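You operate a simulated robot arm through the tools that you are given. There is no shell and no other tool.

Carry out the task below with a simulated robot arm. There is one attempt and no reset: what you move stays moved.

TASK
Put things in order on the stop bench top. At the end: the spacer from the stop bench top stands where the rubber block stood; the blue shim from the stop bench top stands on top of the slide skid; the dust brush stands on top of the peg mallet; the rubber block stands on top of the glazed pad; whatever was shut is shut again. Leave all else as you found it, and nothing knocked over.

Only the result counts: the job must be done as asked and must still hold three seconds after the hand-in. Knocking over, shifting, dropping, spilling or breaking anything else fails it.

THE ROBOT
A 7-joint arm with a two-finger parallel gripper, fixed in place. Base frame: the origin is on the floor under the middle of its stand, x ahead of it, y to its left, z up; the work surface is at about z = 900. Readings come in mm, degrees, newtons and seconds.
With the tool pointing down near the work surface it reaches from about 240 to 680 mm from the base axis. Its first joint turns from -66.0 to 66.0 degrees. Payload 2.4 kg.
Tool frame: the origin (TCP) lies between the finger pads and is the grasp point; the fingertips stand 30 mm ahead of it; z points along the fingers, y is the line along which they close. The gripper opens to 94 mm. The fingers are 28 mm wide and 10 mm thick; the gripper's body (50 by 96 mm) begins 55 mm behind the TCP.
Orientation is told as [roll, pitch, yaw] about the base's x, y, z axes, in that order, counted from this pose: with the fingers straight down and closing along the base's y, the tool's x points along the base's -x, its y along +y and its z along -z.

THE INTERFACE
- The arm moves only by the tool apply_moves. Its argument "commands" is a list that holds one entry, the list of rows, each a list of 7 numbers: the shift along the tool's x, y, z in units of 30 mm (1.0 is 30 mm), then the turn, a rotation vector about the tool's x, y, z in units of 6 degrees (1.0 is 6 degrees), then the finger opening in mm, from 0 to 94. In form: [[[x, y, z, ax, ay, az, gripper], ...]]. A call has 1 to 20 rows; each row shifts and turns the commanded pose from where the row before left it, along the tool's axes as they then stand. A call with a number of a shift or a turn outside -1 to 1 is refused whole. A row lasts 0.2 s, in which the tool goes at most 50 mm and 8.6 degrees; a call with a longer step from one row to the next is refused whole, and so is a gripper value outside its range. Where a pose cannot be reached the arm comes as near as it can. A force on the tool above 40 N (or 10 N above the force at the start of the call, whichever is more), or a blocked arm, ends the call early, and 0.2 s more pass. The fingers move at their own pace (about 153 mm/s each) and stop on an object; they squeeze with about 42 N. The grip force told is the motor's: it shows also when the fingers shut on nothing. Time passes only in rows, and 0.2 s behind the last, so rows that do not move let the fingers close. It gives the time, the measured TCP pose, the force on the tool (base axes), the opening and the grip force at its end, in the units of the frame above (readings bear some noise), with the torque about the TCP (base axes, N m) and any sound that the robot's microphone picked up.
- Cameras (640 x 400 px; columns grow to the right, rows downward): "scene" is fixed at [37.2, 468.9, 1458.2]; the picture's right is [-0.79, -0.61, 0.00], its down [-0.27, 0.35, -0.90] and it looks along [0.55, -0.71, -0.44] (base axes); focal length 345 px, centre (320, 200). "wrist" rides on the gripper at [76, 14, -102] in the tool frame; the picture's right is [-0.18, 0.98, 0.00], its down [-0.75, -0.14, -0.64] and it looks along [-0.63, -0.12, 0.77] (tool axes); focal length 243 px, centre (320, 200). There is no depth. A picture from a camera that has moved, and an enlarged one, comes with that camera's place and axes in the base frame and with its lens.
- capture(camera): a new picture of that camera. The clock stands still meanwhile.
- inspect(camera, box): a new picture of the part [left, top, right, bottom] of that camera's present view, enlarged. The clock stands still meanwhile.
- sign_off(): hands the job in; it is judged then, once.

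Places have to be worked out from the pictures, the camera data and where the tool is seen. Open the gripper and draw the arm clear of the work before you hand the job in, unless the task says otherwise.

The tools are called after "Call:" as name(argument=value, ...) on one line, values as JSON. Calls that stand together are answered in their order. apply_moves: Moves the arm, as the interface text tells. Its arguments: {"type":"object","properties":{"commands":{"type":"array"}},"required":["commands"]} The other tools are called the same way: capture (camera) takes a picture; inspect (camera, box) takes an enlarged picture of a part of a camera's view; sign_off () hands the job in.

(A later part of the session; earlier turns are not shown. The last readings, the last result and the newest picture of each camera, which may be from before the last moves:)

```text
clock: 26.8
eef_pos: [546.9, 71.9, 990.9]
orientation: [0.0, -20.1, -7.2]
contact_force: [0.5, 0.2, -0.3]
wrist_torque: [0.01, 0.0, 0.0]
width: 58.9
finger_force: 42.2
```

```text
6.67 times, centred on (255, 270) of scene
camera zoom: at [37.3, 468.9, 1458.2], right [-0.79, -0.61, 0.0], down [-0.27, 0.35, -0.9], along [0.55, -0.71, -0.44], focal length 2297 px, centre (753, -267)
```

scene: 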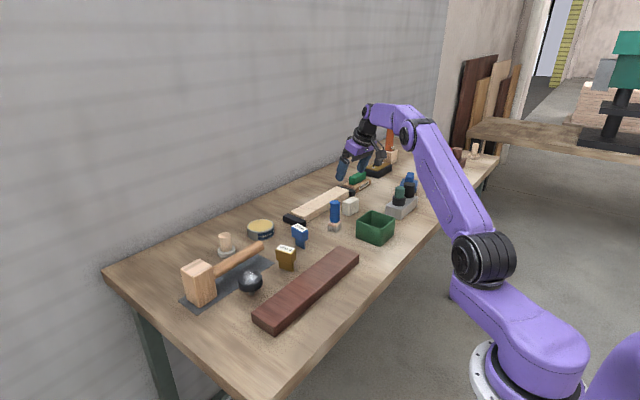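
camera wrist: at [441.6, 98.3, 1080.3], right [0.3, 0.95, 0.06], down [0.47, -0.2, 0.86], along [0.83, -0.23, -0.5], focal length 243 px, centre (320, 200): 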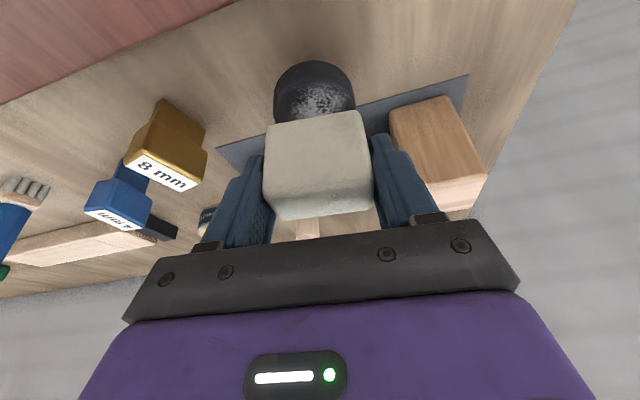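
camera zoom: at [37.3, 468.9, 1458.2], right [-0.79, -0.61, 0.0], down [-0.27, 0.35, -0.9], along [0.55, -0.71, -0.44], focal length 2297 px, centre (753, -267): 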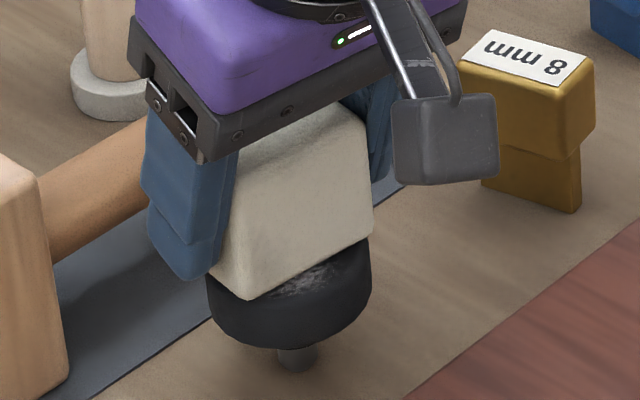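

Very near now; I step down 1 mm at a time.

Call:
apply_moves(commands=[[[0.0114, 0, 0.0313, 0, 0, 0, 30], [0, 0, 0, 0, 0, 0, 30]]])

Call:
apply_moves(commands=[[[0.0114, 0, 0.0313, 0, 0, 0, 30], [0, 0, 0, 0, 0, 0, 30]]])

Call:
inspect(camera="scene", box=[230, 240, 280, 300])

```text
clock: 27.4
eef_pos: [545.9, 73.0, 990.5]
orientation: [0.0, -20.0, -7.3]
contact_force: [0.0, 0.4, -0.4]
wrist_torque: [-0.02, 0.02, 0.04]
width: 58.9
finger_force: 41.8
```

```text
clock: 28.0
eef_pos: [546.5, 72.4, 989.0]
orientation: [0.0, -20.0, -7.3]
contact_force: [0.1, -1.4, 1.2]
wrist_torque: [0.01, 0.05, 0.04]
width: 58.9
finger_force: 42.0
```

```text
6.67 times, centred on (255, 270) of scene
camera zoom: at [37.2, 468.9, 1458.2], right [-0.79, -0.61, 0.0], down [-0.27, 0.35, -0.9], along [0.55, -0.71, -0.44], focal length 2297 px, centre (753, -267)
```

zoom: 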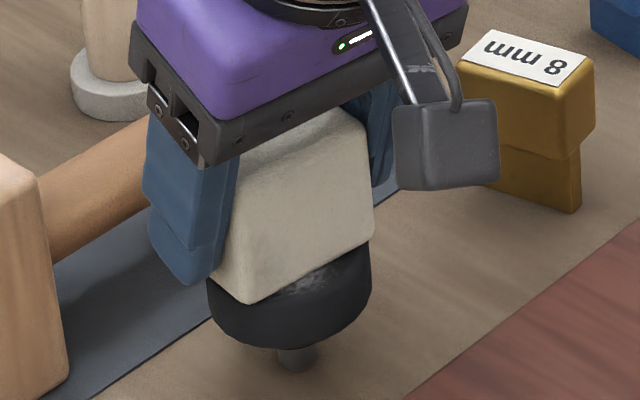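

A hint of contact (Fz rose to +1.2 N). One more 1 mm step to confirm.

Call:
apply_moves(commands=[[[0.0057, 0, 0.0157, 0, 0, 0, 30], [0, 0, 0, 0, 0, 0, 30]]])

Call:
apply_moves(commands=[[[0.0057, 0, 0.0157, 0, 0, 0, 30], [0, 0, 0, 0, 0, 0, 30]]])

Call:
inspect(camera="wrist", box=[230, 20, 410, 220])

Call:
inspect(camera="scene", box=[230, 240, 280, 300])

```text
clock: 28.6
eef_pos: [546.0, 71.7, 989.6]
orientation: [-0.1, -20.1, -7.3]
contact_force: [-0.3, 0.6, 5.1]
wrist_torque: [0.0, -0.04, 0.0]
width: 58.5
finger_force: 42.0
```

```text
clock: 29.2
eef_pos: [545.7, 71.2, 989.2]
orientation: [0.1, -20.2, -7.3]
contact_force: [-0.5, -0.7, 13.8]
wrist_torque: [-0.02, 0.11, 0.01]
width: 58.6
finger_force: 42.3
```

```text
2.00 times, centred on (320, 120) of wrist
camera zoom: at [442.5, 99.1, 1060.5], right [0.3, 0.95, 0.06], down [0.46, -0.2, 0.86], along [0.83, -0.22, -0.5], focal length 485 px, centre (320, 360)
```

zoom: 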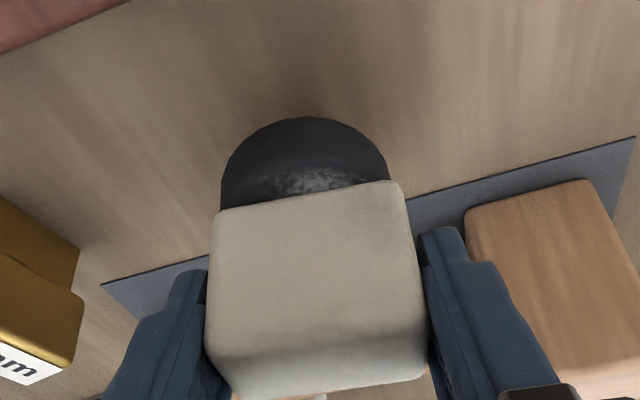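

```text
6.67 times, centred on (255, 270) of scene
camera zoom: at [36.9, 468.9, 1458.3], right [-0.79, -0.61, 0.0], down [-0.27, 0.35, -0.9], along [0.55, -0.71, -0.44], focal length 2297 px, centre (753, -267)
```

zoom: 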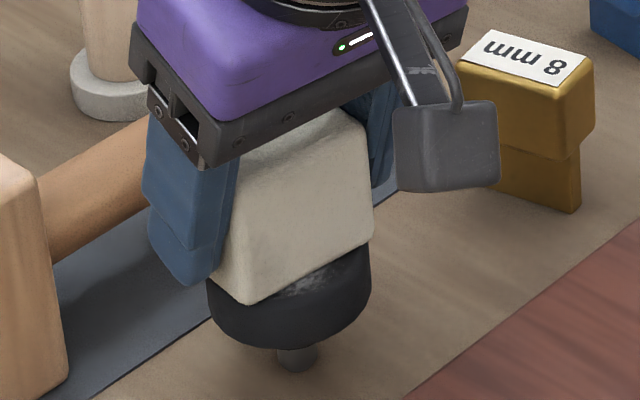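

Contact confirmed (13.8 N up, pad top ≈ 950). I ease up 0.7 mm to unload, then open the fingers gently.

Call:
apply_moves(commands=[[[-0.008, 0, -0.022, 0, 0, 0, 30], [0, 0, 0, 0, 0, 0, 30]]])

Call:
apply_moves(commands=[[[0, 0, 0, 0, 0, 0, 60], [0, 0, 0, 0, 0, 0, 63], [0, 0, 0, 0, 0, 0, 70], [0, 0, 0, 0, 0, 0, 80], [0, 0, 0, 0, 0, 0, 80]]])

Call:
inspect(camera="scene", box=[220, 230, 290, 310])

Call:
inspect(camera="wrist", box=[230, 20, 410, 220])

```text
clock: 29.8
eef_pos: [545.5, 70.7, 988.6]
orientation: [0.1, -20.1, -7.2]
contact_force: [1.7, 2.6, 8.7]
wrist_torque: [0.23, -0.17, 0.03]
width: 58.4
finger_force: 42.1
```

```text
clock: 31.0
eef_pos: [544.7, 71.1, 989.5]
orientation: [0.1, -20.0, -7.2]
contact_force: [-0.8, -1.6, -0.8]
wrist_torque: [-0.01, -0.02, 0.03]
width: 80.0
finger_force: 0.0
```

```text
5.00 times, centred on (255, 270) of scene
camera zoom: at [37.2, 468.9, 1458.2], right [-0.79, -0.61, 0.0], down [-0.27, 0.35, -0.9], along [0.55, -0.71, -0.44], focal length 1723 px, centre (645, -150)
```

zoom: 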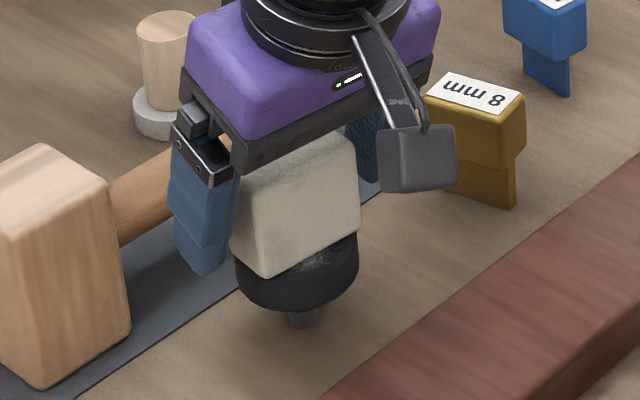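

```text
2.00 times, centred on (320, 120) of wrist
camera zoom: at [442.2, 98.3, 1060.7], right [0.3, 0.95, 0.06], down [0.47, -0.2, 0.86], along [0.83, -0.23, -0.5], focal length 485 px, centre (320, 360)
```

zoom: 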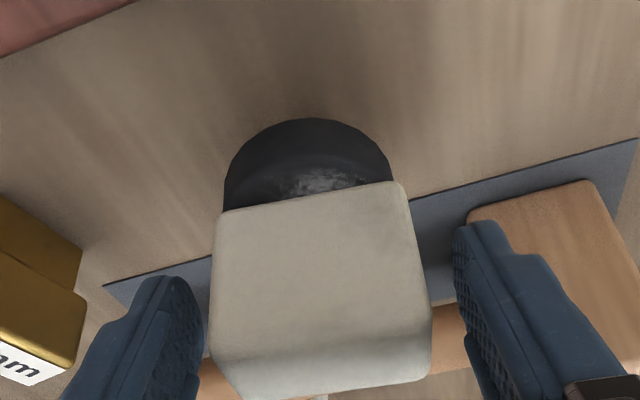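

The block rests stably on the pad. I retreat along the tool axis and then un-tilt the tool, for a look at the result and at the 8 mm spacer.

Call:
apply_moves(commands=[[[0, 0, -0.5, 0, 0, 0, 80], [0, 0, -1, 0, 0, 0, 80], [0, 0, -1, 0, 0, 0, 80], [0, 0, -1, 0, 0, 0, 80], [0, 0, -1, 0, 0, 0, 94], [0, 0, 0, 0, 0.8333, 0, 94], [0, 0, 0, 0, 0.8333, 0, 94], [0, 0, 0, 0, 0.8333, 0, 94], [0, 0, 0, 0, 0.8333, 0, 94], [0, 0, 0, 0, 0, -0.6, 94], [0, 0, 0, 0, 0, -0.6, 94]]])

Call:
capture(camera="wrist")

Call:
inspect(camera="scene", box=[200, 210, 330, 320])

```text
clock: 33.4
eef_pos: [500.1, 78.0, 1116.1]
orientation: [0.0, 0.0, 0.0]
contact_force: [0.2, 0.6, 0.3]
wrist_torque: [0.02, 0.01, 0.0]
width: 93.8
finger_force: 0.0
```

```text
taken
camera wrist: at [424.7, 91.5, 1220.1], right [0.18, 0.98, 0.0], down [0.75, -0.14, 0.64], along [0.63, -0.12, -0.77], focal length 243 px, centre (320, 200)
```

wrist: 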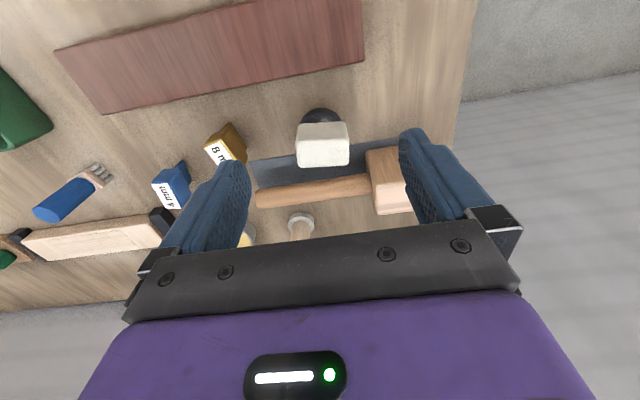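

```text
3.64 times, centred on (265, 265) of scene
camera zoom: at [37.2, 468.9, 1458.2], right [-0.79, -0.61, 0.0], down [-0.27, 0.35, -0.9], along [0.55, -0.71, -0.44], focal length 1253 px, centre (520, -36)
```

zoom: 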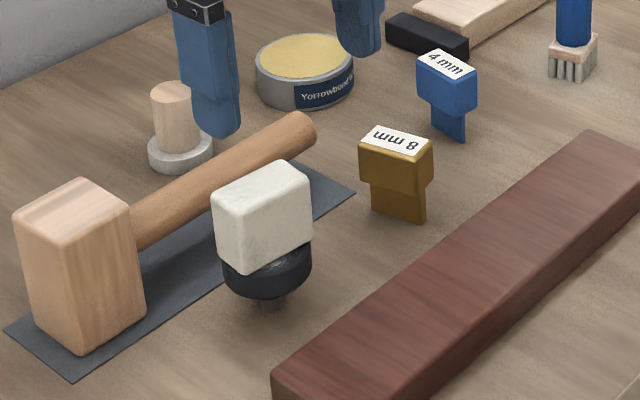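

The rubber block stands on the pad. Now I move the camera over the spacer (8 mm) to measure its pose precisely.

Call:
apply_moves(commands=[[[-0.25, -0.85, 0.145, 0, 0, 0, 94], [-0.25, -0.85, 0.145, 0, 0, 0, 94], [-0.25, -0.85, 0.145, 0, 0, 0, 94], [-0.25, -0.85, 0.145, 0, 0, 0, 94], [-0.25, -0.85, 0.145, 0, 0, 0, 94], [-0.25, -0.85, 0.145, 0, 0, 0, 94], [0, 0, 0, 0, 0, 0, 94]]])

Call:
capture(camera="wrist")

Call:
inspect(camera="wrist", box=[300, 60, 400, 150])

Call:
inspect(camera="scene", box=[270, 215, 320, 275])

```text
clock: 35.0
eef_pos: [544.5, -76.4, 1091.1]
orientation: [-0.1, 0.0, -0.1]
contact_force: [-0.3, -0.1, 0.6]
wrist_torque: [-0.01, -0.01, -0.01]
width: 93.9
finger_force: 0.1
```

```text
taken
camera wrist: at [469.4, -61.2, 1194.4], right [0.19, 0.98, 0.0], down [0.75, -0.14, 0.64], along [0.63, -0.12, -0.77], focal length 243 px, centre (320, 200)
```

wrist: 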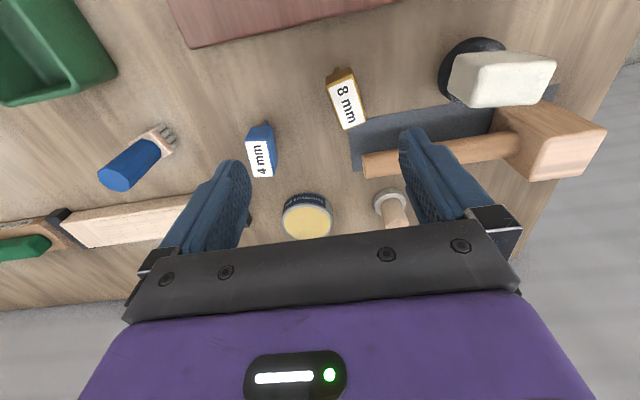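

```text
4.44 times, centred on (350, 105) of wrist
camera zoom: at [469.4, -61.2, 1194.4], right [0.19, 0.98, 0.0], down [0.75, -0.14, 0.64], along [0.63, -0.12, -0.77], focal length 1078 px, centre (187, 622)
```

zoom: 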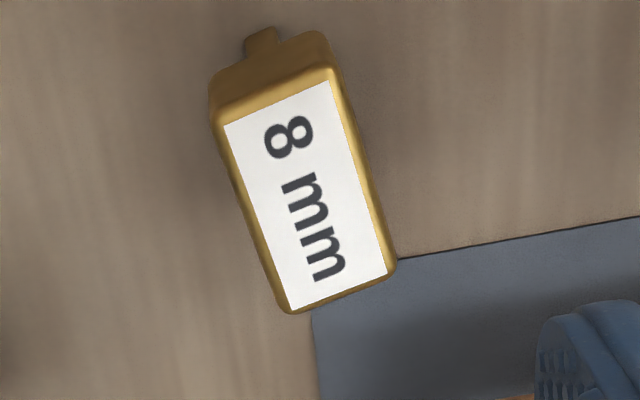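

```text
6.67 times, centred on (295, 245) of scene
camera zoom: at [37.3, 468.9, 1458.2], right [-0.79, -0.61, 0.0], down [-0.27, 0.35, -0.9], along [0.55, -0.71, -0.44], focal length 2297 px, centre (487, -100)
```

zoom: 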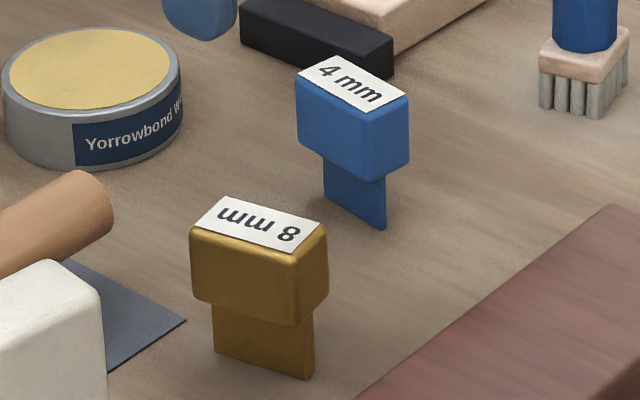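

From two wrist views and the scene, the spacer's head top is at z≈963, centre ≈ (550.5, −49.8), long axis 12° from x. I turn the tool (yaw +12°, tilt 20° outward, as required for the far placing) and hover at z≈1010.

Call:
apply_moves(commands=[[[0, 0, 0, 0, 0, -1, 94], [0, 0, 0, 0, 0, -1, 94], [0, 0, 0, 0, -0.8333, 0, 80], [0, 0, 0, 0, -0.8333, 0, 70], [0, 0, 0, 0, -0.8333, 0, 70], [0, 0, 0, 0, -0.8333, 0, 70], [0.189, 0.276, 0.889, 0, 0, 0, 70], [0.189, 0.276, 0.889, 0, 0, 0, 70], [0.189, 0.276, 0.889, 0, 0, 0, 70], [0, 0, 0, 0, 0, 0, 70]]])

Call:
capture(camera="wrist")

Call:
inspect(camera="wrist", box=[250, 50, 400, 200])

Call:
inspect(camera="scene", box=[240, 190, 340, 290])

```text
clock: 37.2
eef_pos: [552.5, -51.0, 1010.5]
orientation: [0.0, -20.0, 12.0]
contact_force: [-0.2, 0.7, -1.0]
wrist_torque: [0.01, 0.03, 0.02]
width: 70.0
finger_force: 0.0
```

```text
taken
camera wrist: at [445.5, -59.4, 1081.1], right [-0.03, 1.0, 0.06], down [0.51, -0.04, 0.86], along [0.86, 0.06, -0.5], focal length 243 px, centre (320, 200)
```

wrist: 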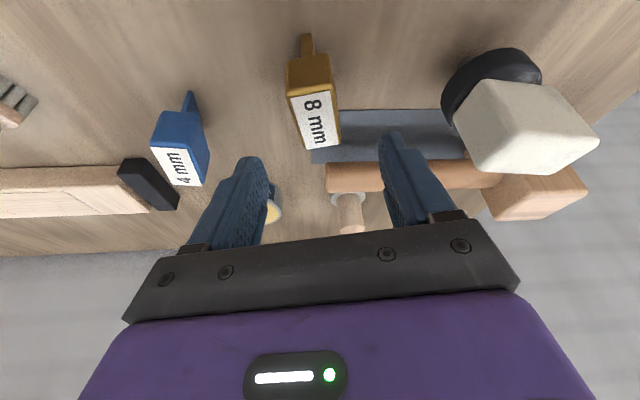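

```text
2.67 times, centred on (325, 125) of wrist
camera zoom: at [445.5, -59.4, 1081.1], right [-0.03, 1.0, 0.06], down [0.51, -0.04, 0.86], along [0.86, 0.06, -0.5], focal length 647 px, centre (307, 400)
```

zoom: 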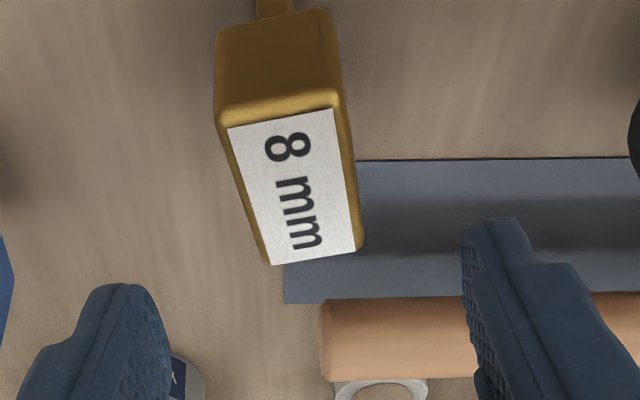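

```text
4.00 times, centred on (290, 240) of scene
camera zoom: at [37.2, 468.9, 1458.2], right [-0.79, -0.61, 0.0], down [-0.27, 0.35, -0.9], along [0.55, -0.71, -0.44], focal length 1378 px, centre (440, 40)
```

zoom: 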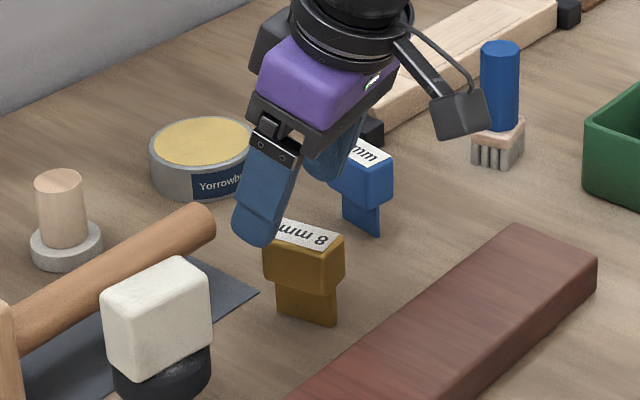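

The spacer's centre comes out at (551, −50), axis 12°, matching the tool yaw. I descend to z≈950 at the head and close.

Call:
apply_moves(commands=[[[0.367, 0.023, 0.948, 0, 0, 0, 70], [0.367, 0.023, 0.948, 0, 0, 0, 70], [0, 0, 0, 0, 0, 0, 70], [0, 0, 0, 0, 0, 0, 50], [0, 0, 0, 0, 0, 0, 35], [0, 0, 0, 0, 0, 0, 10], [0, 0, 0, 0, 0, 0, 10]]])

Call:
inspect(camera="wrist", box=[230, 60, 410, 240])

Call:
inspect(camera="scene", box=[240, 200, 340, 290])

```text
clock: 38.8
eef_pos: [550.1, -51.2, 949.2]
orientation: [0.0, -20.1, 12.0]
contact_force: [-0.1, -0.1, -0.5]
wrist_torque: [-0.02, -0.02, 0.0]
width: 31.7
finger_force: 41.9
```

```text
2.22 times, centred on (320, 150) of wrist
camera zoom: at [443.2, -58.7, 1020.5], right [-0.03, 1.0, 0.06], down [0.51, -0.04, 0.86], along [0.86, 0.06, -0.5], focal length 539 px, centre (320, 311)
```

zoom: 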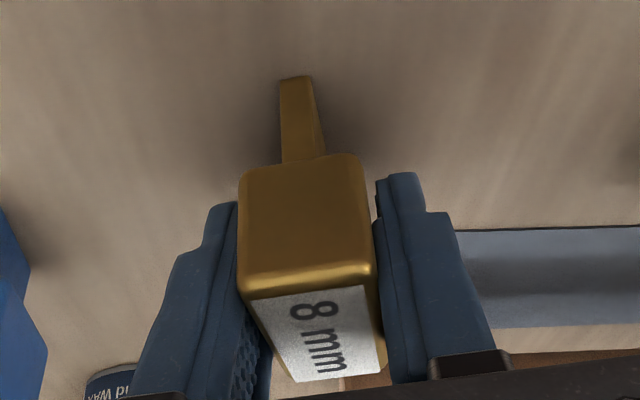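

```text
4.44 times, centred on (290, 245) of scene
camera zoom: at [37.3, 468.9, 1458.2], right [-0.79, -0.61, 0.0], down [-0.27, 0.35, -0.9], along [0.55, -0.71, -0.44], focal length 1531 px, centre (453, 0)
```

zoom: 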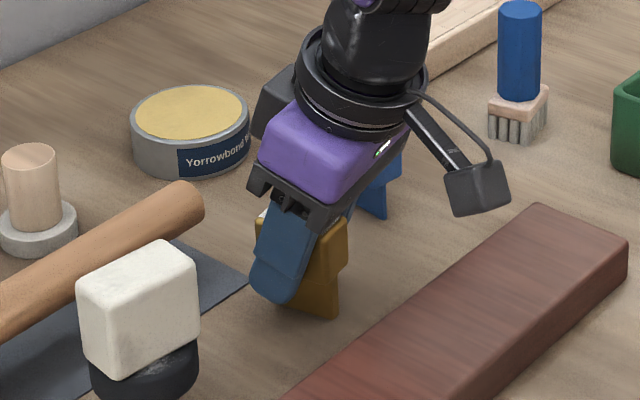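

Gripped (31.7 mm). I lift 125 mm straight up, then turn the yaw by −19° to suit the far corner, and travel to above the vacated spot.

Call:
apply_moves(commands=[[[-0.171, 0, -0.47, 0, 0, 0, 10], [-0.285, 0, -0.783, 0, 0, 0, 10], [-0.285, 0, -0.783, 0, 0, 0, 10], [-0.285, 0, -0.783, 0, 0, 0, 10], [-0.285, 0, -0.783, 0, 0, 0, 10], [-0.114, 0, -0.315, 0, 0, 0, 10], [0, 0, 0, 0.274, 0, 0.752, 10], [0, 0, 0, 0.274, 0, 0.752, 10], [0, 0, 0, 0.274, 0, 0.752, 10], [0, 0, 0, 0.274, 0, 0.752, 10], [0, 0, 0, 0, 0, 0, 10]]])

Call:
capture(camera="wrist")

Call:
capture(camera="scene")

```text
clock: 41.2
eef_pos: [548.2, -48.3, 1074.2]
orientation: [0.0, -20.0, -7.3]
contact_force: [0.0, -0.3, -1.3]
wrist_torque: [0.01, 0.02, -0.03]
width: 31.5
finger_force: 42.4
```

```text
taken
camera wrist: at [445.7, -21.0, 1145.3], right [0.3, 0.95, 0.06], down [0.47, -0.2, 0.86], along [0.83, -0.23, -0.5], focal length 243 px, centre (320, 200)
```

wrist: 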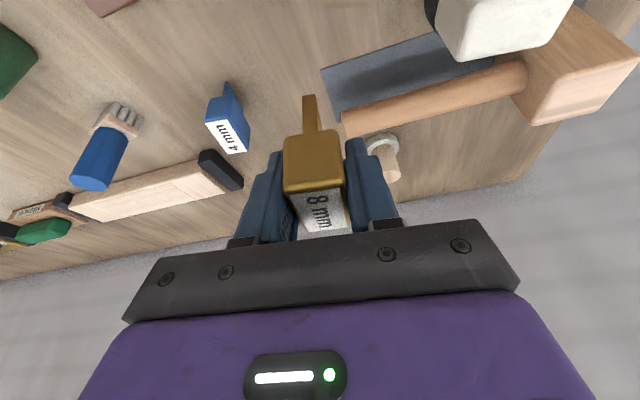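

```text
taken
```

scene: 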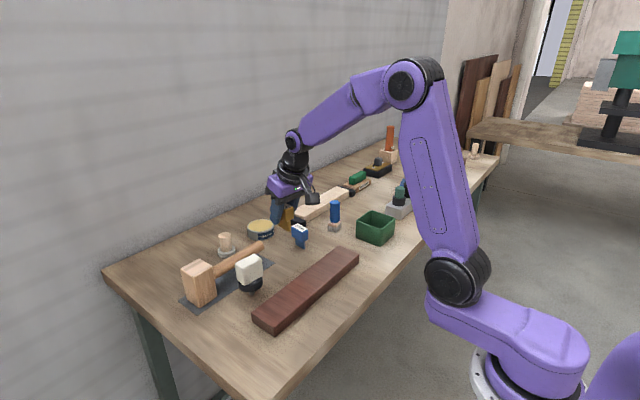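

Now I carry the spacer to above (592, −411).

Call:
apply_moves(commands=[[[-0.106, -0.454, 0.0387, 0, 0, 0, 10], [-0.2123, -0.9087, 0.0774, 0, 0, 0, 10], [-0.2123, -0.9087, 0.0774, 0, 0, 0, 10], [-0.2123, -0.9087, 0.0774, 0, 0, 0, 10], [-0.2123, -0.9087, 0.0774, 0, 0, 0, 10], [-0.2123, -0.9087, 0.0774, 0, 0, 0, 10], [-0.2123, -0.9087, 0.0774, 0, 0, 0, 10], [-0.2123, -0.9087, 0.0774, 0, 0, 0, 10], [-0.2123, -0.9087, 0.0774, 0, 0, 0, 10], [-0.2123, -0.9087, 0.0774, 0, 0, 0, 10], [-0.2123, -0.9087, 0.0774, 0, 0, 0, 10], [-0.2123, -0.9087, 0.0774, 0, 0, 0, 10], [-0.2123, -0.9087, 0.0774, 0, 0, 0, 10], [-0.106, -0.454, 0.0387, 0, 0, 0, 10], [0, 0, 0, 0, 0, 0, 10]]])

Call:
capture(camera="wrist")

Call:
inspect(camera="scene", box=[310, 140, 430, 240])

```text
clock: 44.4
eef_pos: [592.2, -412.0, 1073.4]
orientation: [0.0, -19.9, -7.2]
contact_force: [0.6, -0.8, -1.0]
wrist_torque: [0.0, 0.0, -0.01]
width: 31.8
finger_force: 42.0
```

```text
taken
camera wrist: at [489.1, -384.3, 1145.6], right [0.3, 0.95, 0.06], down [0.47, -0.2, 0.86], along [0.83, -0.22, -0.5], focal length 243 px, centre (320, 200)
```

wrist: 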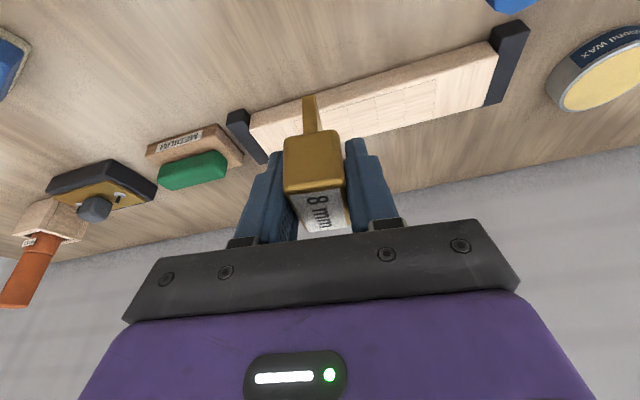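

```text
4.00 times, centred on (370, 190) of scene
camera zoom: at [37.3, 468.9, 1458.2], right [-0.79, -0.61, 0.0], down [-0.27, 0.35, -0.9], along [0.55, -0.71, -0.44], focal length 1378 px, centre (120, 240)
```

zoom: 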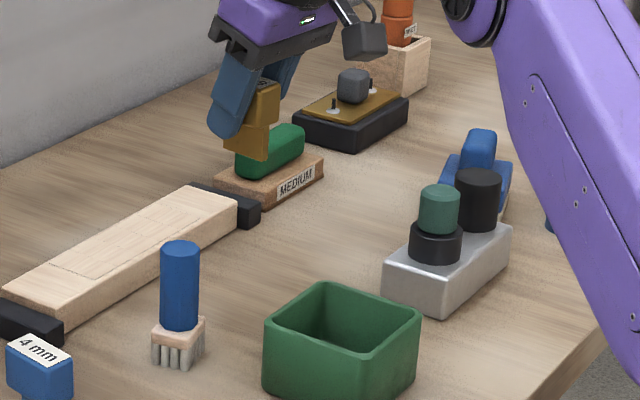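

Above the spot. I lower 115 mm to just above the bench.

Call:
apply_moves(commands=[[[0.328, 0, 0.901, 0, 0, 0, 10], [0.328, 0, 0.901, 0, 0, 0, 10], [0.328, 0, 0.901, 0, 0, 0, 10], [0.328, 0, 0.901, 0, 0, 0, 10], [0, 0, 0, 0, 0, 0, 10]]])

Call:
inspect(camera="scene", box=[320, 160, 400, 230])

Call:
inspect(camera="wrist", box=[230, 40, 410, 240])

```text
clock: 45.6
eef_pos: [593.9, -411.2, 957.4]
orientation: [0.0, -20.1, -7.2]
contact_force: [-0.1, 0.6, -0.8]
wrist_torque: [0.0, 0.0, 0.01]
width: 31.5
finger_force: 42.5
```

```text
5.71 times, centred on (360, 195) of scene
camera zoom: at [37.3, 468.9, 1458.2], right [-0.79, -0.61, 0.0], down [-0.27, 0.35, -0.9], along [0.55, -0.71, -0.44], focal length 1969 px, centre (91, 229)
```

zoom: 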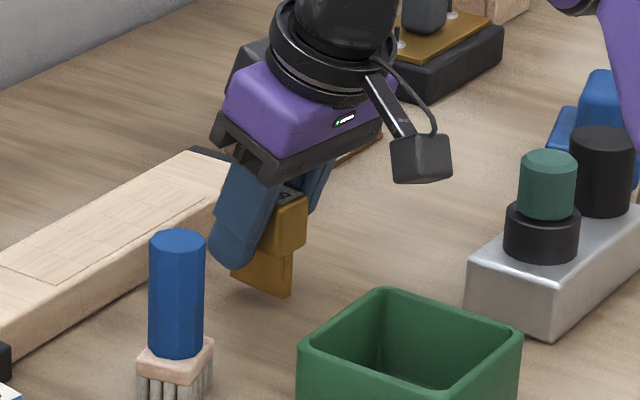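

```text
2.00 times, centred on (320, 140) of wrist
camera zoom: at [489.9, -383.4, 1029.2], right [0.3, 0.95, 0.06], down [0.47, -0.2, 0.86], along [0.83, -0.23, -0.5], focal length 485 px, centre (320, 320)
```

zoom: 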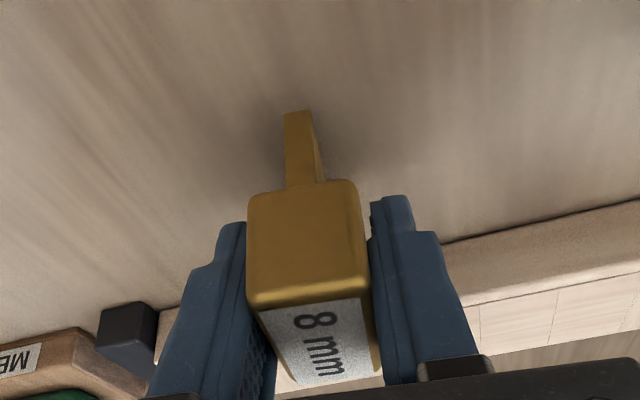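

About 8 mm above the bench. I lower 5 mm (with −1.5 mm x correction), then by 1 mm steps until contact.

Call:
apply_moves(commands=[[[0.104, -0.006, 0.14, 0, 0, 0, 10], [0, 0, 0, 0, 0, 0, 10]]])

Call:
apply_moves(commands=[[[0.0114, 0, 0.0313, 0, 0, 0, 10], [0, 0, 0, 0, 0, 0, 10]]])

Call:
apply_moves(commands=[[[0.0114, 0, 0.0313, 0, 0, 0, 10], [0, 0, 0, 0, 0, 0, 10]]])

```text
clock: 46.2
eef_pos: [592.4, -411.3, 952.9]
orientation: [0.0, -20.0, -7.3]
contact_force: [0.5, 0.0, -0.7]
wrist_torque: [0.0, 0.01, -0.04]
width: 31.5
finger_force: 42.1
```

```text
clock: 46.8
eef_pos: [592.8, -410.4, 951.9]
orientation: [0.1, -20.0, -7.2]
contact_force: [-0.5, -0.1, -0.7]
wrist_torque: [0.0, 0.01, -0.03]
width: 31.7
finger_force: 42.1
```

```text
clock: 47.4
eef_pos: [591.4, -411.1, 950.8]
orientation: [-0.1, -20.0, -7.2]
contact_force: [-0.1, -1.0, -0.8]
wrist_torque: [0.01, -0.02, 0.0]
width: 31.5
finger_force: 42.3
```

No contact yet; continuing with 0.7 mm steps.

Call:
apply_moves(commands=[[[0.008, 0, 0.022, 0, 0, 0, 10], [0, 0, 0, 0, 0, 0, 10]]])

Call:
apply_moves(commands=[[[0.008, 0, 0.022, 0, 0, 0, 10], [0, 0, 0, 0, 0, 0, 10]]])

```text
clock: 48.0
eef_pos: [590.9, -411.2, 951.2]
orientation: [0.0, -20.0, -7.2]
contact_force: [-0.6, 0.2, -0.2]
wrist_torque: [-0.01, 0.0, 0.0]
width: 31.6
finger_force: 42.0
```

```text
clock: 48.6
eef_pos: [590.3, -411.8, 950.9]
orientation: [0.1, -20.0, -7.3]
contact_force: [-0.1, -0.3, -0.8]
wrist_torque: [-0.02, 0.0, 0.02]
width: 31.4
finger_force: 42.1
```

Call:
apply_moves(commands=[[[0.008, 0, 0.022, 0, 0, 0, 10], [0, 0, 0, 0, 0, 0, 10]]])

Call:
apply_moves(commands=[[[0.008, 0, 0.022, 0, 0, 0, 10], [0, 0, 0, 0, 0, 0, 10]]])

Call:
inspect(camera="scene", box=[330, 170, 380, 220])

```text
clock: 49.2
eef_pos: [591.4, -410.6, 950.9]
orientation: [0.1, -20.0, -7.2]
contact_force: [-0.6, 0.5, 0.2]
wrist_torque: [0.03, 0.03, -0.01]
width: 31.3
finger_force: 42.1
```

```text
clock: 49.8
eef_pos: [591.0, -411.5, 950.0]
orientation: [0.0, -20.1, -7.3]
contact_force: [0.4, 0.7, -1.1]
wrist_torque: [-0.02, -0.04, 0.01]
width: 31.8
finger_force: 41.9
```

```text
8.00 times, centred on (355, 195) of scene
camera zoom: at [37.3, 468.9, 1458.2], right [-0.79, -0.61, 0.0], down [-0.27, 0.35, -0.9], along [0.55, -0.71, -0.44], focal length 2756 px, centre (40, 240)
```

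zoom: 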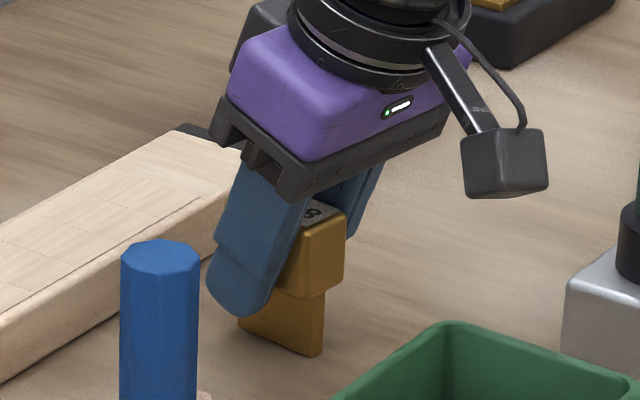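

Not yet touching. Continuing small steps down.

Call:
apply_moves(commands=[[[0.008, 0, 0.022, 0, 0, 0, 10], [0, 0, 0, 0, 0, 0, 10]]])

Call:
apply_moves(commands=[[[0.008, 0, 0.022, 0, 0, 0, 10], [0, 0, 0, 0, 0, 0, 10]]])

```text
clock: 50.4
eef_pos: [591.7, -410.7, 950.0]
orientation: [0.0, -20.0, -7.2]
contact_force: [0.3, 0.2, 0.7]
wrist_torque: [-0.04, -0.06, 0.0]
width: 31.6
finger_force: 42.3
```

```text
clock: 51.0
eef_pos: [592.0, -411.0, 950.0]
orientation: [0.0, -20.2, -7.3]
contact_force: [-1.4, 2.1, 5.9]
wrist_torque: [0.1, 0.15, -0.02]
width: 31.6
finger_force: 42.4
```

Contact (5.9 N). I open gently and check that the spacer stands.

Call:
apply_moves(commands=[[[0, 0, 0, 0, 0, 0, 33], [0, 0, 0, 0, 0, 0, 36], [0, 0, 0, 0, 0, 0, 42], [0, 0, 0, 0, 0, 0, 55], [0, 0, 0, 0, 0, 0, 60]]])

Call:
inspect(camera="scene", box=[330, 170, 380, 220])

Call:
inspect(camera="wrist", box=[230, 40, 410, 240])

```text
clock: 52.2
eef_pos: [591.3, -410.5, 948.0]
orientation: [0.0, -19.9, -7.2]
contact_force: [0.0, -0.2, 0.2]
wrist_torque: [-0.01, -0.02, 0.0]
width: 59.9
finger_force: 0.0
```

```text
8.00 times, centred on (355, 195) of scene
camera zoom: at [37.2, 468.9, 1458.2], right [-0.79, -0.61, 0.0], down [-0.27, 0.35, -0.9], along [0.55, -0.71, -0.44], focal length 2756 px, centre (40, 240)
```

zoom: 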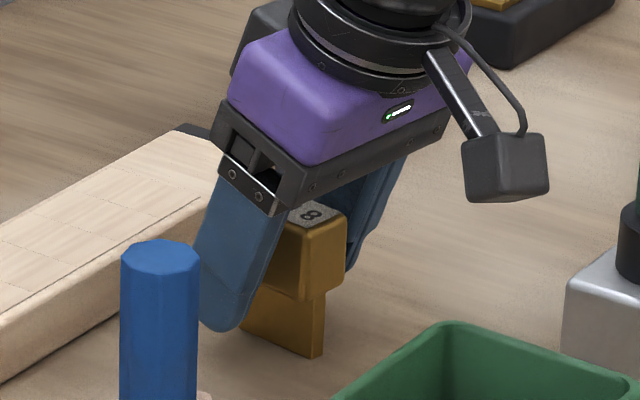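

```text
2.00 times, centred on (320, 140) of wrist
camera zoom: at [487.6, -383.3, 1019.6], right [0.3, 0.95, 0.06], down [0.47, -0.2, 0.86], along [0.83, -0.23, -0.5], focal length 485 px, centre (320, 320)
```

zoom: 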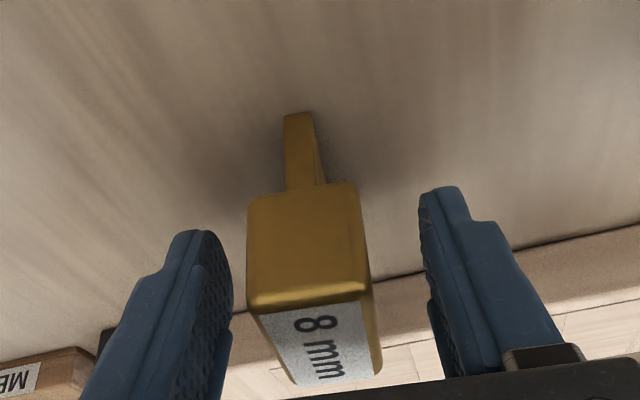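

The spacer stands. I retreat along the tool axis, un-tilt, and move to view the blue shim.

Call:
apply_moves(commands=[[[0, 0, -0.5, 0, 0, 0, 60], [0, 0, -1, 0, 0, 0, 60], [0, 0, -1, 0, 0, 0, 60], [0, 0, -1, 0, 0, 0, 60], [0, 0, -0.5, 0, 0, 0, 60], [0, 0, 0, 0, 0.8333, 0, 60], [0, 0, 0, 0, 0.8333, 0, 60], [0, 0, 0, 0, 0.8333, 0, 60], [0, 0, 0, 0, 0.8333, 0, 60], [0.01, 0.981, -0.125, 0, 0, 0, 60], [0.01, 0.981, -0.125, 0, 0, 0, 60], [0.01, 0.981, -0.125, 0, 0, 0, 60], [0.01, 0.981, -0.125, 0, 0, 0, 70], [0.01, 0.981, -0.125, 0, 0, 0, 70], [0.01, 0.981, -0.125, 0, 0, 0, 70], [0.01, 0.981, -0.125, 0, 0, 0, 70], [0.01, 0.981, -0.125, 0, 0, 0, 70], [0, 0, 0, 0, 0, 0, 70]]])

Call:
capture(camera="wrist")

Call:
inspect(camera="scene", box=[300, 170, 400, 240])

```text
clock: 56.0
eef_pos: [571.0, -167.1, 1089.5]
orientation: [0.0, 0.1, -7.2]
contact_force: [-0.7, 0.3, 0.0]
wrist_torque: [-0.01, 0.0, -0.02]
width: 70.4
finger_force: 0.0
out of reach, approached as far as the arm can: row 9
```

```text
taken
camera wrist: at [498.5, -143.6, 1192.7], right [0.31, 0.95, 0.0], down [0.73, -0.23, 0.64], along [0.61, -0.2, -0.77], focal length 243 px, centre (320, 200)
```

wrist: 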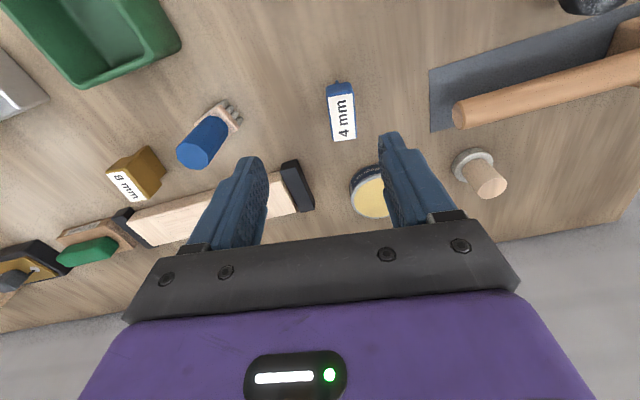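

```text
5.71 times, centred on (350, 205) of scene
camera zoom: at [37.2, 468.9, 1458.2], right [-0.79, -0.61, 0.0], down [-0.27, 0.35, -0.9], along [0.55, -0.71, -0.44], focal length 1969 px, centre (149, 171)
```

zoom: 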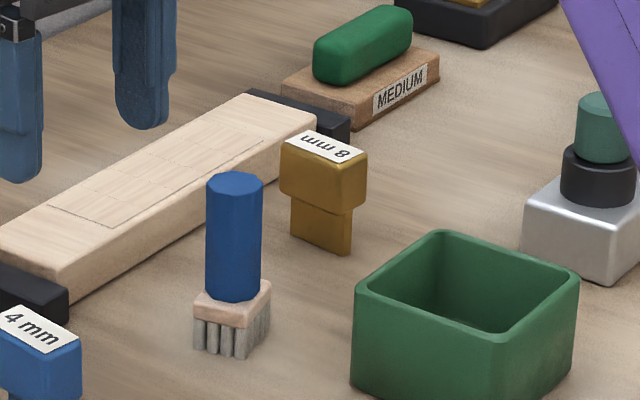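

The spacer stands where the rubber block was. Now I measure the blue shim with a high zoom.

Call:
inspect(camera="wrist", box=[300, 70, 380, 150])

Call:
inspect(camera="scene", box=[280, 210, 320, 260])

```text
5.00 times, centred on (340, 110) of wrist
camera zoom: at [498.5, -143.6, 1192.7], right [0.31, 0.95, 0.0], down [0.73, -0.23, 0.64], along [0.61, -0.2, -0.77], focal length 1213 px, centre (220, 650)
```

zoom: 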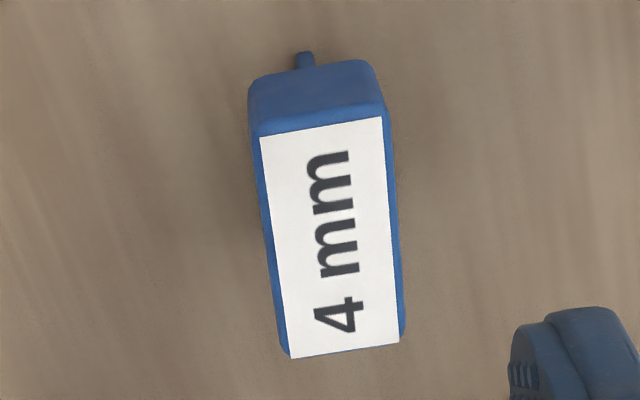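

```text
8.00 times, centred on (300, 235) of scene
camera zoom: at [37.2, 468.9, 1458.2], right [-0.79, -0.61, 0.0], down [-0.27, 0.35, -0.9], along [0.55, -0.71, -0.44], focal length 2756 px, centre (480, -80)
```

zoom: 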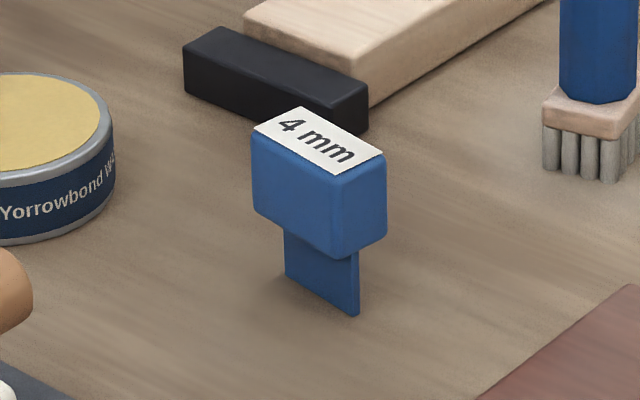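

Shim head top z≈965, centre ≈ (590.2, −150), axis −8°. I move above it with the tool vertical at z≈1010.

Call:
apply_moves(commands=[[[-0.181, 0.213, 0.889, 0, 0, 0.183, 70], [-0.181, 0.213, 0.889, 0, 0, 0, 70], [-0.181, 0.213, 0.889, 0, 0, 0, 70], [0, 0, 0, 0, 0, 0, 70]]])

Call:
capture(camera="wrist")

Call:
inspect(camera="wrist", box=[240, 70, 400, 230])

```text
clock: 57.0
eef_pos: [590.2, -151.4, 1008.6]
orientation: [0.0, 0.1, -8.4]
contact_force: [0.0, 0.2, 0.2]
wrist_torque: [0.03, 0.0, 0.01]
width: 70.2
finger_force: 0.1
```

```text
taken
camera wrist: at [517.3, -127.3, 1112.6], right [0.33, 0.95, 0.0], down [0.72, -0.25, 0.64], along [0.61, -0.21, -0.77], focal length 243 px, centre (320, 200)
```

wrist: 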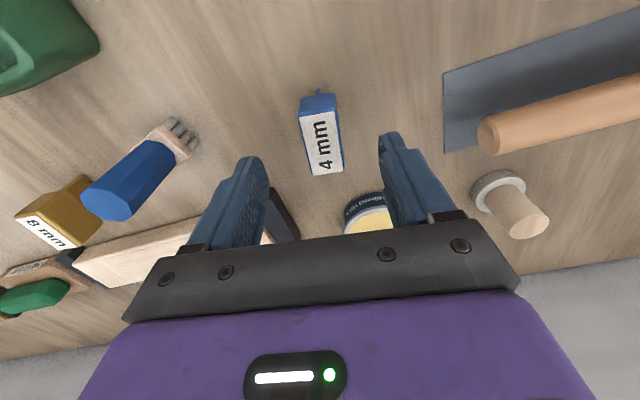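

```text
2.50 times, centred on (320, 150) of wrist
camera zoom: at [517.3, -127.3, 1112.6], right [0.33, 0.95, 0.0], down [0.72, -0.25, 0.64], along [0.61, -0.21, -0.77], focal length 606 px, centre (320, 325)
```

zoom: 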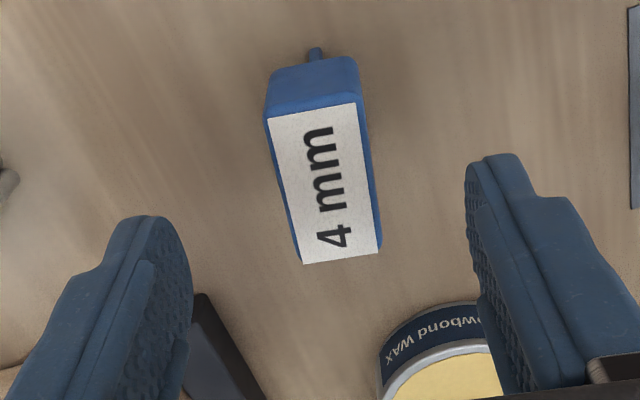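

Aligned. I descend to z≈952 and close on the shim's head.

Call:
apply_moves(commands=[[[0.018, 0.03, 0.96, 0, 0, 0, 70], [0.018, 0.03, 0.96, 0, 0, 0, 70], [0, 0, 0, 0, 0, 0, 70], [0, 0, 0, 0, 0, 0, 50], [0, 0, 0, 0, 0, 0, 35], [0, 0, 0, 0, 0, 0, 10], [0, 0, 0, 0, 0, 0, 10]]])

Call:
inspect(camera="wrist", box=[240, 70, 400, 230])

Call:
inspect(camera="scene", box=[260, 190, 340, 270])

```text
clock: 58.6
eef_pos: [590.7, -150.9, 952.4]
orientation: [0.1, 0.0, -8.4]
contact_force: [-0.1, 0.2, -0.6]
wrist_torque: [-0.01, 0.01, -0.02]
width: 29.5
finger_force: 42.0
```

```text
2.50 times, centred on (320, 150) of wrist
camera zoom: at [516.7, -126.0, 1055.9], right [0.32, 0.95, 0.0], down [0.73, -0.25, 0.64], along [0.61, -0.21, -0.77], focal length 606 px, centre (320, 325)
```

zoom: 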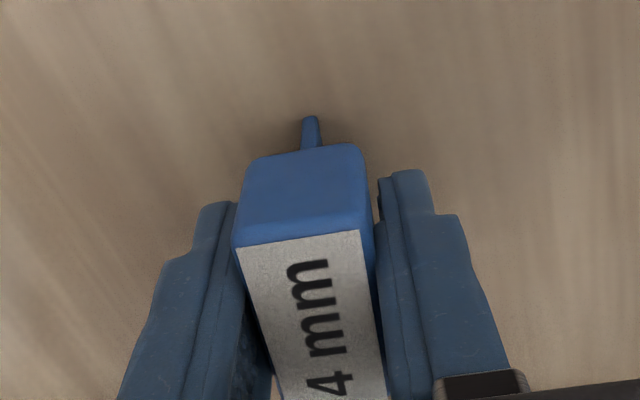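

```text
5.00 times, centred on (300, 230) of scene
camera zoom: at [37.2, 468.9, 1458.2], right [-0.79, -0.61, 0.0], down [-0.27, 0.35, -0.9], along [0.55, -0.71, -0.44], focal length 1723 px, centre (420, 50)
```

zoom: 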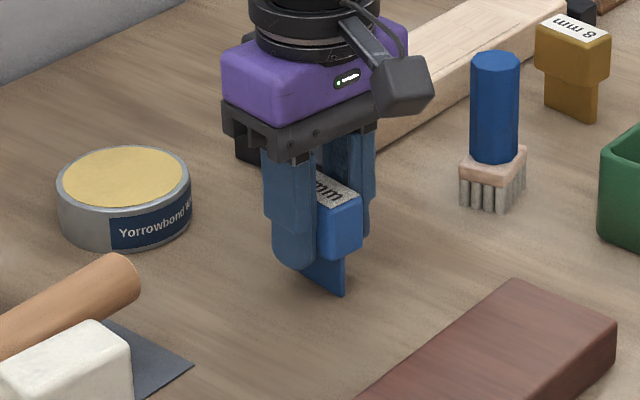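

Gripped (29.5 mm). I lift 100 mm, and carry the shim to above the red-brown skid around (452, −30).

Call:
apply_moves(commands=[[[0, 0, -0.5, 0, 0, 0, 10], [0, 0, -0.833, 0, 0, 0, 10], [0, 0, -0.833, 0, 0, 0, 10], [0, 0, -0.833, 0, 0, 0, 10], [0, 0, -0.333, 0, 0, 0, 10], [0.43, 0.277, 0, 0, 0, 0, 10], [0.86, 0.553, 0, 0, 0, 0, 10], [0.86, 0.553, 0, 0, 0, 0, 10], [0.86, 0.553, 0, 0, 0, 0, 10], [0.86, 0.553, 0, 0, 0, 0, 10], [0.86, 0.553, 0, 0, 0, 0, 10], [0.43, 0.277, 0, 0, 0, 0, 10], [0, 0, 0, 0, 0, 0, 10]]])

Call:
capture(camera="wrist")

Call:
inspect(camera="scene", box=[200, 180, 380, 340])

```text
clock: 61.4
eef_pos: [451.1, -30.2, 1050.0]
orientation: [0.0, 0.0, -8.3]
contact_force: [-0.1, -0.6, 0.2]
wrist_torque: [0.0, 0.01, 0.01]
width: 29.3
finger_force: 42.0
```

```text
taken
camera wrist: at [378.5, -4.8, 1154.7], right [0.32, 0.95, 0.0], down [0.72, -0.25, 0.64], along [0.61, -0.21, -0.77], focal length 243 px, centre (320, 200)
```

wrist: 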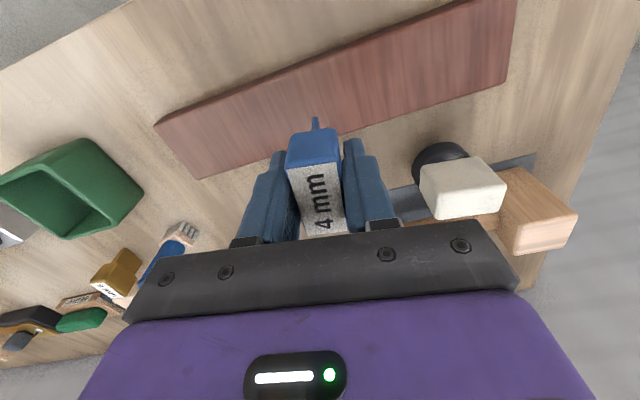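

```text
2.50 times, centred on (290, 260) of scene
camera zoom: at [37.2, 468.9, 1458.2], right [-0.79, -0.61, 0.0], down [-0.27, 0.35, -0.9], along [0.55, -0.71, -0.44], focal length 861 px, centre (395, 50)
```

zoom: 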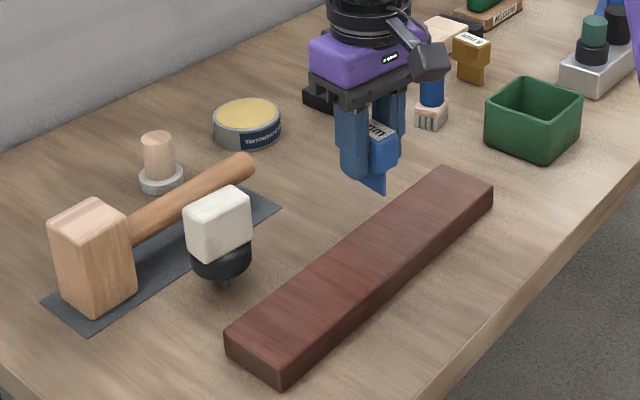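

The board top spans x 416–485, y −186…133; the shim hangs at its middle. I lower to ~8 mm above the board top.

Call:
apply_moves(commands=[[[0, 0, 0.72, 0, 0, 0, 10], [0, 0, 0.72, 0, 0, 0, 10], [0, 0, 0.6, 0, 0, 0, 10], [0, 0, 0, 0, 0, 0, 10]]])

Call:
inspect(camera="scene", box=[270, 220, 350, 300])

Call:
inspect(camera="wrist", box=[240, 50, 400, 230])

```text
clock: 62.4
eef_pos: [451.5, -28.8, 990.6]
orientation: [-0.1, 0.0, -8.3]
contact_force: [0.1, -0.2, -1.0]
wrist_torque: [0.01, -0.02, 0.01]
width: 29.3
finger_force: 42.2
```

```text
5.00 times, centred on (310, 260) of scene
camera zoom: at [37.2, 468.9, 1458.2], right [-0.79, -0.61, 0.0], down [-0.27, 0.35, -0.9], along [0.55, -0.71, -0.44], focal length 1723 px, centre (370, -100)
```

zoom: 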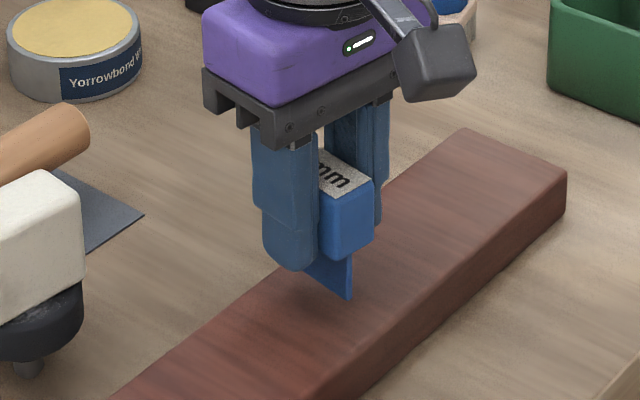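

```text
2.22 times, centred on (320, 140) of wrist
camera zoom: at [379.0, -4.5, 1094.1], right [0.32, 0.95, 0.0], down [0.73, -0.25, 0.64], along [0.61, -0.21, -0.77], focal length 539 px, centre (320, 333)
```

zoom: 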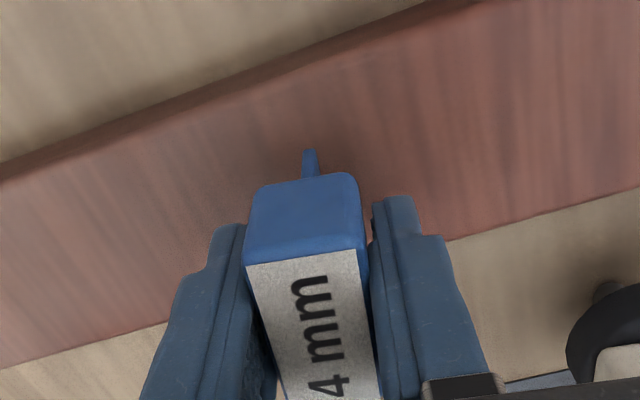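

Good placement above the skid. Lower 8 mm, then small steps.

Call:
apply_moves(commands=[[[0, 0, 0.267, 0, 0, 0, 10], [0, 0, 0, 0, 0, 0, 10]]])

Call:
apply_moves(commands=[[[0, 0, 0.05, 0, 0, 0, 10], [0, 0, 0, 0, 0, 0, 10]]])

Call:
apply_moves(commands=[[[0, 0, 0.05, 0, 0, 0, 10], [0, 0, 0, 0, 0, 0, 10]]])

Call:
inspect(camera="scene", box=[290, 240, 340, 290])

```text
clock: 63.0
eef_pos: [453.0, -29.3, 983.8]
orientation: [0.0, 0.0, -8.3]
contact_force: [0.3, 0.1, -0.9]
wrist_torque: [-0.02, 0.02, -0.01]
width: 29.3
finger_force: 42.2
```

```text
clock: 63.6
eef_pos: [452.5, -30.4, 981.9]
orientation: [-0.1, -0.1, -8.3]
contact_force: [-2.1, 1.6, 9.5]
wrist_torque: [0.06, 0.12, 0.01]
width: 29.1
finger_force: 42.1
```

```text
clock: 64.2
eef_pos: [453.8, -29.2, 981.7]
orientation: [0.0, -0.3, -8.5]
contact_force: [-4.7, 0.1, 37.4]
wrist_torque: [0.0, 0.11, 0.01]
width: 29.2
finger_force: 42.3
```

```text
8.00 times, centred on (315, 265) of scene
camera zoom: at [36.5, 468.9, 1458.2], right [-0.79, -0.61, 0.0], down [-0.27, 0.35, -0.9], along [0.55, -0.71, -0.44], focal length 2756 px, centre (360, -320)
```

zoom: 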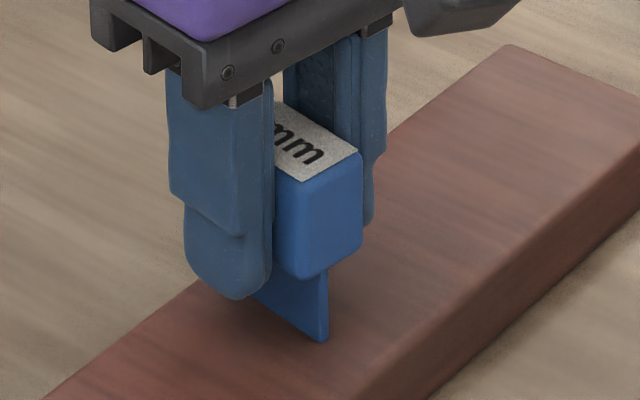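

Contact came a bit firmly (37 N); board top ≈ 930. I raise ~1.4 mm to unload to a few newtons before release.

Call:
apply_moves(commands=[[[0, 0, -0.045, 0, 0, 0, 10], [0, 0, 0, 0, 0, 0, 10], [0, 0, 0, 0, 0, 0, 10]]])

```text
clock: 65.0
eef_pos: [453.6, -29.6, 981.1]
orientation: [0.1, 0.1, -8.4]
contact_force: [4.4, -0.4, 10.1]
wrist_torque: [-0.02, -0.42, 0.01]
width: 29.6
finger_force: 42.2
```

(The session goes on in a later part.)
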